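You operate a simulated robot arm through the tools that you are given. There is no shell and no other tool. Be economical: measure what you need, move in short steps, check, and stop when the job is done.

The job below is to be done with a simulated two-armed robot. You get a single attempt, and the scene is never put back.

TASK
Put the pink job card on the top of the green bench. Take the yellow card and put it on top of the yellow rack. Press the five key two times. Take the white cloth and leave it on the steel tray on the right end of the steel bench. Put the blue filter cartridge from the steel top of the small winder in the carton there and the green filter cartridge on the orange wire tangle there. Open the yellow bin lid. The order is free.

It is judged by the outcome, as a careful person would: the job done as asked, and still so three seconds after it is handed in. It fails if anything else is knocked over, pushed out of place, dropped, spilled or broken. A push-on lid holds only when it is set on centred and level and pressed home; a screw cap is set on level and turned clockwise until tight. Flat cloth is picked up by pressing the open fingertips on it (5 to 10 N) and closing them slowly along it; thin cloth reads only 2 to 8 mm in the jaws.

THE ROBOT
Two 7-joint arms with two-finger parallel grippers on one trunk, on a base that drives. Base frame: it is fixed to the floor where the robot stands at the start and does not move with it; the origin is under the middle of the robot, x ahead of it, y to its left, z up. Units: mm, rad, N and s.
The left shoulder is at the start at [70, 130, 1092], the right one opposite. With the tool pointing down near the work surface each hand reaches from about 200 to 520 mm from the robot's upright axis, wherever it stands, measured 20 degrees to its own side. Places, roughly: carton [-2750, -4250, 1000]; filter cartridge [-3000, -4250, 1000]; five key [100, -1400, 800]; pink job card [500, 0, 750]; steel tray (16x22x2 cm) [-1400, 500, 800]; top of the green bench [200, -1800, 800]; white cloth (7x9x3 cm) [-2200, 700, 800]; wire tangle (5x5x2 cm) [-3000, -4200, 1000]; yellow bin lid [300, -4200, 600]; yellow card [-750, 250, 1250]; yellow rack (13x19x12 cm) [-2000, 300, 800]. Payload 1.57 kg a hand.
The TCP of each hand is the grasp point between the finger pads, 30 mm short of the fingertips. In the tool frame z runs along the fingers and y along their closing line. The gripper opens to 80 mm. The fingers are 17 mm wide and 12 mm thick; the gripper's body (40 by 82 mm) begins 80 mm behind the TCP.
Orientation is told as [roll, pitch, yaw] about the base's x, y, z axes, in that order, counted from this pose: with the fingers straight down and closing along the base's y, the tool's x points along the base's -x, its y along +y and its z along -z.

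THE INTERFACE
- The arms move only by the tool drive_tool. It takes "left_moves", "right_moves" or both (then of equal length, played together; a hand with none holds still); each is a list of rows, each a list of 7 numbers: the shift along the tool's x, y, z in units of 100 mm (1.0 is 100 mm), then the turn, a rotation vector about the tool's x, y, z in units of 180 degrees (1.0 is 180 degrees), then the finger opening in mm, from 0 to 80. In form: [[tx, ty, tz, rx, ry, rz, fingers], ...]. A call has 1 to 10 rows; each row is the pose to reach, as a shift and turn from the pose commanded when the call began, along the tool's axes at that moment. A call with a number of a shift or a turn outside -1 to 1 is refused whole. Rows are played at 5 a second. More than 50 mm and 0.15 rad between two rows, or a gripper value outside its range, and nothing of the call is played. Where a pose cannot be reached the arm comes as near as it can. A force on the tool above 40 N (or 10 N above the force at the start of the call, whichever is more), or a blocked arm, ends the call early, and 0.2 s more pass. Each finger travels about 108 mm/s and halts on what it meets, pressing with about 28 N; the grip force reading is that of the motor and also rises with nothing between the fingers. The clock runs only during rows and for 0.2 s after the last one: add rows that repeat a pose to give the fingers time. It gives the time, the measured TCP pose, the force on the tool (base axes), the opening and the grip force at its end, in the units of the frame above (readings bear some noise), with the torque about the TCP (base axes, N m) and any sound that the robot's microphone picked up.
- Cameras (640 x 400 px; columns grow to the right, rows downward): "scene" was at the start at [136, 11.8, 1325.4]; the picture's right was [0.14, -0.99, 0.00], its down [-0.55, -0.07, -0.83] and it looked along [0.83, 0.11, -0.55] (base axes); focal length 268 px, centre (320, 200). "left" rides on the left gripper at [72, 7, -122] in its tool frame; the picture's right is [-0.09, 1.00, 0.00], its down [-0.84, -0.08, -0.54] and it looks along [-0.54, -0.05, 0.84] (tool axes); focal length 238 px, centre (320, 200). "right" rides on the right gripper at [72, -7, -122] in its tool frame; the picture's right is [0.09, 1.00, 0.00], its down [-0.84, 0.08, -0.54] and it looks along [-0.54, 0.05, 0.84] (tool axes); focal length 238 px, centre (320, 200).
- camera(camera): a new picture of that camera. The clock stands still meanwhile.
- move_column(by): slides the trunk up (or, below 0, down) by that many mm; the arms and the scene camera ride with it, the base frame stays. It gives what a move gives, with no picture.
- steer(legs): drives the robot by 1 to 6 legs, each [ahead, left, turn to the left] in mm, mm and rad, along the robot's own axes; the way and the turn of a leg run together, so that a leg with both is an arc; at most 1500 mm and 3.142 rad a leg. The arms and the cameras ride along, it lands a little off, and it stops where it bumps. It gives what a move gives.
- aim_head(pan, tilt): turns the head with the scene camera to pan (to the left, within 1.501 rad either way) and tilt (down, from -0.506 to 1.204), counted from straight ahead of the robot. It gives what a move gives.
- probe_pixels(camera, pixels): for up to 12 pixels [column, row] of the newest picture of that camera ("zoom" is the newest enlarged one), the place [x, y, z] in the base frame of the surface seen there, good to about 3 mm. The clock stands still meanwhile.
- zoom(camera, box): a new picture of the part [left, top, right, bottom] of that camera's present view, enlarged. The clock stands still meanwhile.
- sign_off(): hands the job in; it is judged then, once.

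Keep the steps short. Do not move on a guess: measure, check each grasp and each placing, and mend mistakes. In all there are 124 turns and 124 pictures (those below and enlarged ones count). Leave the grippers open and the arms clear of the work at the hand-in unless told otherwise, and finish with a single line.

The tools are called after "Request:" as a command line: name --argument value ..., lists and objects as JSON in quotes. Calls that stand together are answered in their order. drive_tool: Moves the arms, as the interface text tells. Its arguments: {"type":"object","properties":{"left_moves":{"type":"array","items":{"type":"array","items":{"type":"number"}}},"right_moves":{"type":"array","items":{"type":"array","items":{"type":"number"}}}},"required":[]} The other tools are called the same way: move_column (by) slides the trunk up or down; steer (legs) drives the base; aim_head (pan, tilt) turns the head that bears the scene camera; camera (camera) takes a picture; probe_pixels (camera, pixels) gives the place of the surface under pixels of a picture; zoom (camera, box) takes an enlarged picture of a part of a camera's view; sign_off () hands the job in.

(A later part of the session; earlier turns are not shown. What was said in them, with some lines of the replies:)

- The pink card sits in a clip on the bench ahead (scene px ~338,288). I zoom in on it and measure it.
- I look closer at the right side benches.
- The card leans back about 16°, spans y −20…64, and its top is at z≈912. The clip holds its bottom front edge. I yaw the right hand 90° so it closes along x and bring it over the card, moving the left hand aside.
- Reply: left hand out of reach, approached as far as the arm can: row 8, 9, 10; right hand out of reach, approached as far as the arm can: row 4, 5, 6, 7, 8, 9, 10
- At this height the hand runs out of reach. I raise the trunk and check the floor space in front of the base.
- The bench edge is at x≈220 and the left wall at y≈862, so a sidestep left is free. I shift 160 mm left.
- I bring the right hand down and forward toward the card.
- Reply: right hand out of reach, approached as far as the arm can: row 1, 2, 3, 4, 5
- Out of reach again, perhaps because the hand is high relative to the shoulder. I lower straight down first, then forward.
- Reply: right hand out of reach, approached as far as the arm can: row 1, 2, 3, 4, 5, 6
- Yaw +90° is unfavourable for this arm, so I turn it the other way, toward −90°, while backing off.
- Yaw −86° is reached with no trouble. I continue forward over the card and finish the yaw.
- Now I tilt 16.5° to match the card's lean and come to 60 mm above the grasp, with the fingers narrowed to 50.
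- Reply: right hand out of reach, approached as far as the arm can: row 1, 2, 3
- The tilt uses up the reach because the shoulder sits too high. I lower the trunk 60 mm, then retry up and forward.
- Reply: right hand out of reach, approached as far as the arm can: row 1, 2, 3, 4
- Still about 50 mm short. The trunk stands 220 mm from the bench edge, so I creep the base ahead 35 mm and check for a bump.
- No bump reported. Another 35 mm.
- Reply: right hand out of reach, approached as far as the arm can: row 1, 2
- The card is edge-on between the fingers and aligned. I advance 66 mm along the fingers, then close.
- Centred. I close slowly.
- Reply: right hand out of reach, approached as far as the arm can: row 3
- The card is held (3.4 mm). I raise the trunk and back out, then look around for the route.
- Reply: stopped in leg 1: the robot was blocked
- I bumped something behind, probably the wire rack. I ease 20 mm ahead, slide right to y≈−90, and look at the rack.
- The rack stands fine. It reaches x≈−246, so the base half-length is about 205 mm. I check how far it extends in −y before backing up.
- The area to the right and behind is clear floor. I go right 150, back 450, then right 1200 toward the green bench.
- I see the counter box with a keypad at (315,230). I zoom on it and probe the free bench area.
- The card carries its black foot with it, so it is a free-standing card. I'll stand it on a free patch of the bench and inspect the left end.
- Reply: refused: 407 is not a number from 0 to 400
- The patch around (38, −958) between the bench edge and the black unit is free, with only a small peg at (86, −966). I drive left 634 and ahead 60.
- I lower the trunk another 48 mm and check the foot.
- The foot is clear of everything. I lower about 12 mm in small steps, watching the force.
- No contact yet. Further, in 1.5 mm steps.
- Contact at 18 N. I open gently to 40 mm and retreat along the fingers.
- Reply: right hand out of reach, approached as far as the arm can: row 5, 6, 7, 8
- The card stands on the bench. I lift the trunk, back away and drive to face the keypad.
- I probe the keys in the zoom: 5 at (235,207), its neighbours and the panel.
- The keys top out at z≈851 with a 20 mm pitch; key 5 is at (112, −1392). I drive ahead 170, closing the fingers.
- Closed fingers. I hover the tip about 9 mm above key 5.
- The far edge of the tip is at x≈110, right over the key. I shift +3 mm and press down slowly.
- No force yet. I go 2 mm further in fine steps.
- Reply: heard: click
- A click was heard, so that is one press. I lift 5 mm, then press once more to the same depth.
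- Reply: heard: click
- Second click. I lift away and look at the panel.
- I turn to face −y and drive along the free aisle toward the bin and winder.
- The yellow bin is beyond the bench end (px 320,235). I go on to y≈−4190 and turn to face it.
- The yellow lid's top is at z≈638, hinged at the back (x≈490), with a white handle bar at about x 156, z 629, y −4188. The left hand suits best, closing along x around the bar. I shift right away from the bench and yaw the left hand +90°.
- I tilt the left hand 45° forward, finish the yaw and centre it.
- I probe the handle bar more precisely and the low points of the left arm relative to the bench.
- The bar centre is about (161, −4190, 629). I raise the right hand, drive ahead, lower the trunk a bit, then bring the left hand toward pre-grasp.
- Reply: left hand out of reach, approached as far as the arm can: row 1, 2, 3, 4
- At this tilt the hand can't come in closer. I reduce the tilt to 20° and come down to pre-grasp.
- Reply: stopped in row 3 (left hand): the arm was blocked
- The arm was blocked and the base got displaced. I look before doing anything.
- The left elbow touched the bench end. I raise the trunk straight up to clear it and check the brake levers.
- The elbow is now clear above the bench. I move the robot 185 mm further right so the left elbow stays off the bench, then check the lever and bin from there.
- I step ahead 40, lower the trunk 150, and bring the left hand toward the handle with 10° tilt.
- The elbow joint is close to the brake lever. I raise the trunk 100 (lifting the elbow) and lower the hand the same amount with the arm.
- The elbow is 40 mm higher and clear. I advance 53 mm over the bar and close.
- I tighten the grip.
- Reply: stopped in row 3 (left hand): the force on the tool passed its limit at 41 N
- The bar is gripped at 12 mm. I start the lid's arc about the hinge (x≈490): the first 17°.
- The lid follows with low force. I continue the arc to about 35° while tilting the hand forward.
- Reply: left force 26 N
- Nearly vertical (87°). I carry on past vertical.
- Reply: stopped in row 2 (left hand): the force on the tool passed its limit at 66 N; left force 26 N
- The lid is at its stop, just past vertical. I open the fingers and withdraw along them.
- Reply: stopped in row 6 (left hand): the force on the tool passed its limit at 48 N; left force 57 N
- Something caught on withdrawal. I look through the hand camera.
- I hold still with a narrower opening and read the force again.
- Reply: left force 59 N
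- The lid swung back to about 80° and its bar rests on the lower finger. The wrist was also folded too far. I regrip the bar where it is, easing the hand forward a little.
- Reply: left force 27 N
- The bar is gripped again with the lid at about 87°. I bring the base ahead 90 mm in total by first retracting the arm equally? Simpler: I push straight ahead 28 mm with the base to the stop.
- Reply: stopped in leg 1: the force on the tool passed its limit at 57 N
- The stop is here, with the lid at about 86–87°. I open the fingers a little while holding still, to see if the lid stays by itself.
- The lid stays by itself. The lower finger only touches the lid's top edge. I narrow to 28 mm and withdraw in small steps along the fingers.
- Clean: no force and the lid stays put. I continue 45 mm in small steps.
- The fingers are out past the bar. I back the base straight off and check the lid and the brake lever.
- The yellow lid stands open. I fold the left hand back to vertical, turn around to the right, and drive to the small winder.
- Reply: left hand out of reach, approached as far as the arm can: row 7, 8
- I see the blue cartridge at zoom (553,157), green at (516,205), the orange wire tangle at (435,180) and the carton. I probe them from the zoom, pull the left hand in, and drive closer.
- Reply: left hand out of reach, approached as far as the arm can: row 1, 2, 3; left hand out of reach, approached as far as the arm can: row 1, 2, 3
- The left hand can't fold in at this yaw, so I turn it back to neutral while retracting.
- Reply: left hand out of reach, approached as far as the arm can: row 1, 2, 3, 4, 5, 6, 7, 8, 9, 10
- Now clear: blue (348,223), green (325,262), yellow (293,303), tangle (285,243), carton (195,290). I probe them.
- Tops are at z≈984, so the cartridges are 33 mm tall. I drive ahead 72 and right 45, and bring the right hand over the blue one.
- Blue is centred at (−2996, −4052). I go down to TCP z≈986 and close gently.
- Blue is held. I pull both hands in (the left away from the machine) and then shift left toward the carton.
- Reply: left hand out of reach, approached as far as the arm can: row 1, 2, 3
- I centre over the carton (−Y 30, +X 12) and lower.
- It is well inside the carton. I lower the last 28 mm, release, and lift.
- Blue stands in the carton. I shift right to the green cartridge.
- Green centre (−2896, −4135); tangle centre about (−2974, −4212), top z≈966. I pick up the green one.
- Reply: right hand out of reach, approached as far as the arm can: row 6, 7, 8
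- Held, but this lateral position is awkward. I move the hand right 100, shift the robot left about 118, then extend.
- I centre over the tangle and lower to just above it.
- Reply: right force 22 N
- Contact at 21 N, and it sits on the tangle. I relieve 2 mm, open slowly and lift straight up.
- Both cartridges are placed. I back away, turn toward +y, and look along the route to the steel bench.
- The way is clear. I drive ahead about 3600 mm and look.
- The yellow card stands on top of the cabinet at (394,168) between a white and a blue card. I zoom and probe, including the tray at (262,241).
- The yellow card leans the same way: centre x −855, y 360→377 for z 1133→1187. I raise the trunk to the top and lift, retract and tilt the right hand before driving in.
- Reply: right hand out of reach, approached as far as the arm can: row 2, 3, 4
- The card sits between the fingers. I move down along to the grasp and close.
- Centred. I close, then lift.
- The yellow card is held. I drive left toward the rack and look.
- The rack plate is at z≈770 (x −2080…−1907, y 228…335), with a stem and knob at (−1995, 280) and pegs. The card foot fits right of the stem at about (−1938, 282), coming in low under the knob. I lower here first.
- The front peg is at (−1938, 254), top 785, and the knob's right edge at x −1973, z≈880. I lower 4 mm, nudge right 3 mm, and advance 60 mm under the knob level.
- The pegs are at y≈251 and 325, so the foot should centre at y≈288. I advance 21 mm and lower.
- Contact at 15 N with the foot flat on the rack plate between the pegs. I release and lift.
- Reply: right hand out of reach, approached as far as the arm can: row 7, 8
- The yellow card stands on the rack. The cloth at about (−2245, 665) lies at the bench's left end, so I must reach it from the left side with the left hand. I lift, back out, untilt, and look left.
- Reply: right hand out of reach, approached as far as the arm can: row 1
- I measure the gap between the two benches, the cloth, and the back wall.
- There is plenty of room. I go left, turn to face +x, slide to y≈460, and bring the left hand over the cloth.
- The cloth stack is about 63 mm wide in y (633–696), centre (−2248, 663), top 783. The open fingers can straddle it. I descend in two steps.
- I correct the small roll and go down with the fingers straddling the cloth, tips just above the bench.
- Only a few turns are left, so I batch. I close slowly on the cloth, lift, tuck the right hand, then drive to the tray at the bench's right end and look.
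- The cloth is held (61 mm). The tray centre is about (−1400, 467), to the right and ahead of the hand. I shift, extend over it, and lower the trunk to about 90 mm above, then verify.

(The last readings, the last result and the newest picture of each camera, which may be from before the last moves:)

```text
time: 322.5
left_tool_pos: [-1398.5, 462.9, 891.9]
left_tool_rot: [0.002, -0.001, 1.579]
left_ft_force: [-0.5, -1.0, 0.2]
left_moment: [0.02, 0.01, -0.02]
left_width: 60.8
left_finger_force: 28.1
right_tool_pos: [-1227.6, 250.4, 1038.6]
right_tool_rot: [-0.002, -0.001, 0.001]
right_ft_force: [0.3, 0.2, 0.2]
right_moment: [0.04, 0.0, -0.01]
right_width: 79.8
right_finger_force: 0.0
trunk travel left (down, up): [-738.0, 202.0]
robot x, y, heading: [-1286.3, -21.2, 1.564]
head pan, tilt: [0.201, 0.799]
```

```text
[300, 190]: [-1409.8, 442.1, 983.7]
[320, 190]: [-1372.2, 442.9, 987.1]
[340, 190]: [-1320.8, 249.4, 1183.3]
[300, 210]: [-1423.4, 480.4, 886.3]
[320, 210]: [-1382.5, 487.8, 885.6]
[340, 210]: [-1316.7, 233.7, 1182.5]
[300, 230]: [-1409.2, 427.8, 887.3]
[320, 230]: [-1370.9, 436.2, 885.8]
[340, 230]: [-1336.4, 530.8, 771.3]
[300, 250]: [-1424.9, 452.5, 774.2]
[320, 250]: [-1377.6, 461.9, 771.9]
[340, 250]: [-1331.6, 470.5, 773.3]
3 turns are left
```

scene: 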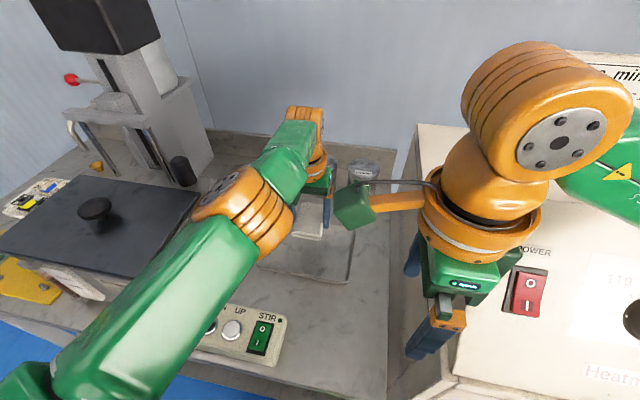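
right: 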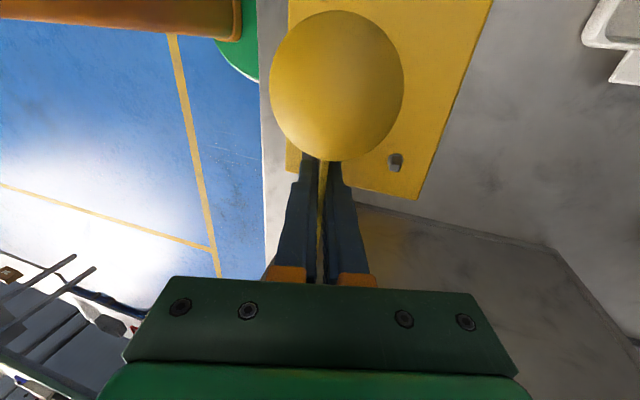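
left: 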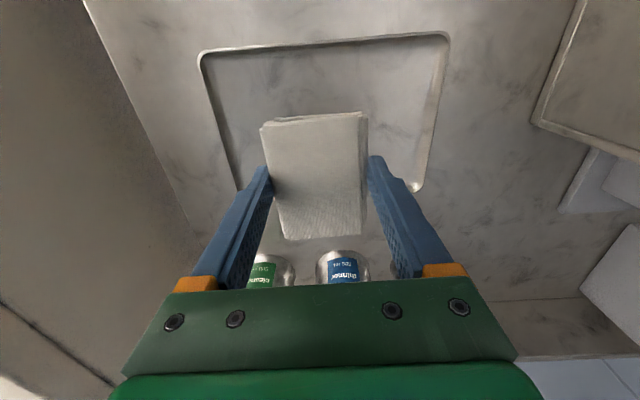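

The tray is centred below (floor z≈770, x −1290…−1512, y 392…550). I lower to set the cloth on it, open, lift away, back off, and check.

Request:
drive_tool --left_moves '[[0, 0, 0.3, 0, 0, 0, 0], [0, 0, 0.6, 0, 0, 0, 0], [0, 0, 0.78, 0, 0, 0, 0], [0, 0, 0.84, 0, 0, 0, 0], [0, 0, 0.87, 0, 0, 0, 0]]'

Request:
drive_tool --left_moves '[[0, 0, 0, 0, 0, 0, 66], [0, 0, 0, 0, 0, 0, 74], [0, 0, 0, 0, 0, 0, 80], [0, 0, 0, 0, 0, 0, 80], [0, 0, -0.15, 0, 0, 0, 80], [0, 0, -0.35, 0, 0, 0, 80], [0, 0, -0.65, 0, 0, 0, 80], [0, 0, -1.0, 0, 0, 0, 80]]'

Request:
camera --camera "left"

Request:
move_column --by 150

Request:
steer --legs '[[-300, 0, 0]]'

Request:
aim_head --pan 0.1 --tilt 0.6

Request:
camera --camera "scene"

```text
time: 323.7
left_tool_pos: [-1400.8, 457.4, 805.4]
left_tool_rot: [0.0, 0.0, 1.581]
left_ft_force: [0.5, -0.4, -0.1]
left_moment: [0.0, -0.01, -0.02]
left_width: 60.8
left_finger_force: 28.3
left hand out of reach, approached as far as the arm can: row 3, 4, 5
right_tool_pos: [-1226.0, 250.9, 1038.0]
right_tool_rot: [-0.002, 0.001, 0.001]
right_ft_force: [0.8, 0.1, 0.0]
right_moment: [0.0, -0.01, 0.0]
right_width: 80.1
right_finger_force: 0.1
trunk travel left (down, up): [-738.0, 202.0]
robot x, y, heading: [-1288.8, -20.7, 1.567]
head pan, tilt: [0.201, 0.799]
```

```text
time: 325.5
left_tool_pos: [-1396.4, 463.9, 908.7]
left_tool_rot: [0.0, 0.0, 1.579]
left_ft_force: [-0.6, -0.1, 1.5]
left_moment: [0.03, 0.02, 0.0]
left_width: 79.8
left_finger_force: 0.1
left hand out of reach, approached as far as the arm can: row 6, 7, 8
right_tool_pos: [-1227.5, 250.7, 1038.7]
right_tool_rot: [0.0, 0.0, 0.001]
right_ft_force: [0.8, -0.7, 0.4]
right_moment: [0.01, 0.0, -0.01]
right_width: 80.0
right_finger_force: 0.2
trunk travel left (down, up): [-738.0, 202.0]
robot x, y, heading: [-1290.7, -17.1, 1.571]
head pan, tilt: [0.201, 0.799]
```

```text
15 pictures are left
```

left: 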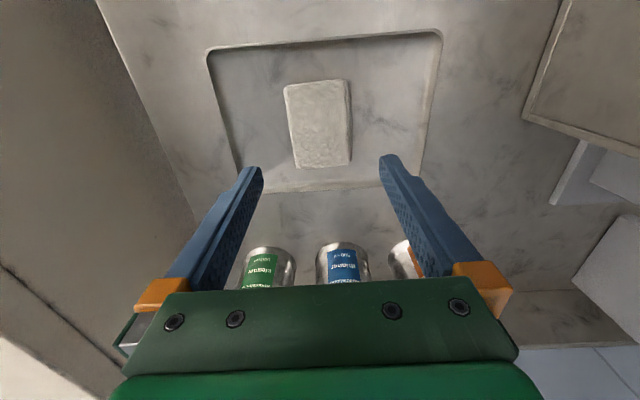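

```text
time: 327.3
left_tool_pos: [-1398.3, 464.5, 1056.2]
left_tool_rot: [-0.001, 0.003, 1.581]
left_ft_force: [0.7, -0.6, 0.4]
left_moment: [-0.01, 0.01, -0.01]
left_width: 79.9
left_finger_force: 0.1
right_tool_pos: [-1227.2, 251.4, 1189.0]
right_tool_rot: [-0.003, 0.001, 0.002]
right_ft_force: [0.6, 0.2, 0.5]
right_moment: [-0.04, 0.04, 0.0]
right_width: 79.9
right_finger_force: 0.0
trunk travel left (down, up): [-888.0, 52.0]
robot x, y, heading: [-1286.7, -23.4, 1.574]
head pan, tilt: [0.201, 0.799]
```

```text
time: 329.3
left_tool_pos: [-1400.0, 169.7, 1055.5]
left_tool_rot: [0.0, 0.002, 1.581]
left_ft_force: [0.5, 0.6, 0.6]
left_moment: [-0.02, 0.01, -0.05]
left_width: 79.9
left_finger_force: 0.0
right_tool_pos: [-1227.5, -44.3, 1187.8]
right_tool_rot: [-0.003, -0.001, 0.004]
right_ft_force: [0.1, -0.2, 0.8]
right_moment: [0.02, 0.03, -0.05]
right_width: 80.1
right_finger_force: 0.0
trunk travel left (down, up): [-888.0, 52.0]
robot x, y, heading: [-1289.1, -316.3, 1.57]
head pan, tilt: [0.201, 0.799]
```

```text
time: 330.1
left_tool_pos: [-1399.8, 167.6, 1056.0]
left_tool_rot: [0.001, 0.003, 1.581]
left_ft_force: [-0.4, 0.6, -0.5]
left_moment: [0.0, 0.04, 0.01]
left_width: 80.1
left_finger_force: 0.1
right_tool_pos: [-1228.0, -45.5, 1188.3]
right_tool_rot: [-0.002, 0.0, 0.003]
right_ft_force: [0.2, 0.5, 0.3]
right_moment: [-0.02, 0.02, 0.0]
right_width: 80.1
right_finger_force: 0.1
trunk travel left (down, up): [-888.0, 52.0]
robot x, y, heading: [-1287.9, -315.5, 1.569]
head pan, tilt: [0.099, 0.6]
```

```text
14 pictures are left
2 turns are left
```

scene: 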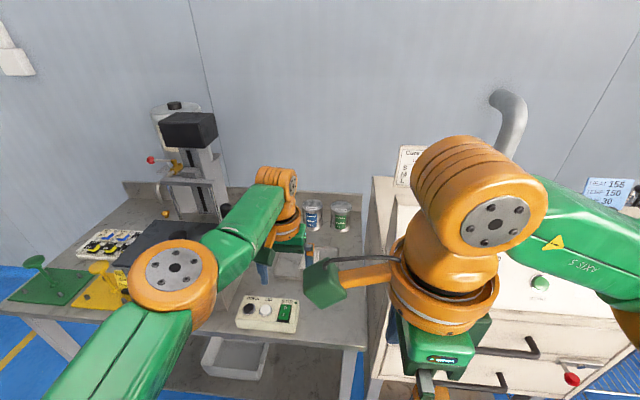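

The cloth lies in the tray, both grippers are open, and the arms are clear of the work. I hand in.

Request:
sign_off

```text
The job is handed in.
```

All six parts of the job were done and handed in, but during the run the base bumped something behind it (probably the wire rack) and the left elbow touched the third bench near the brake lever; nothing looked moved afterwards, though I did not inspect either closely.
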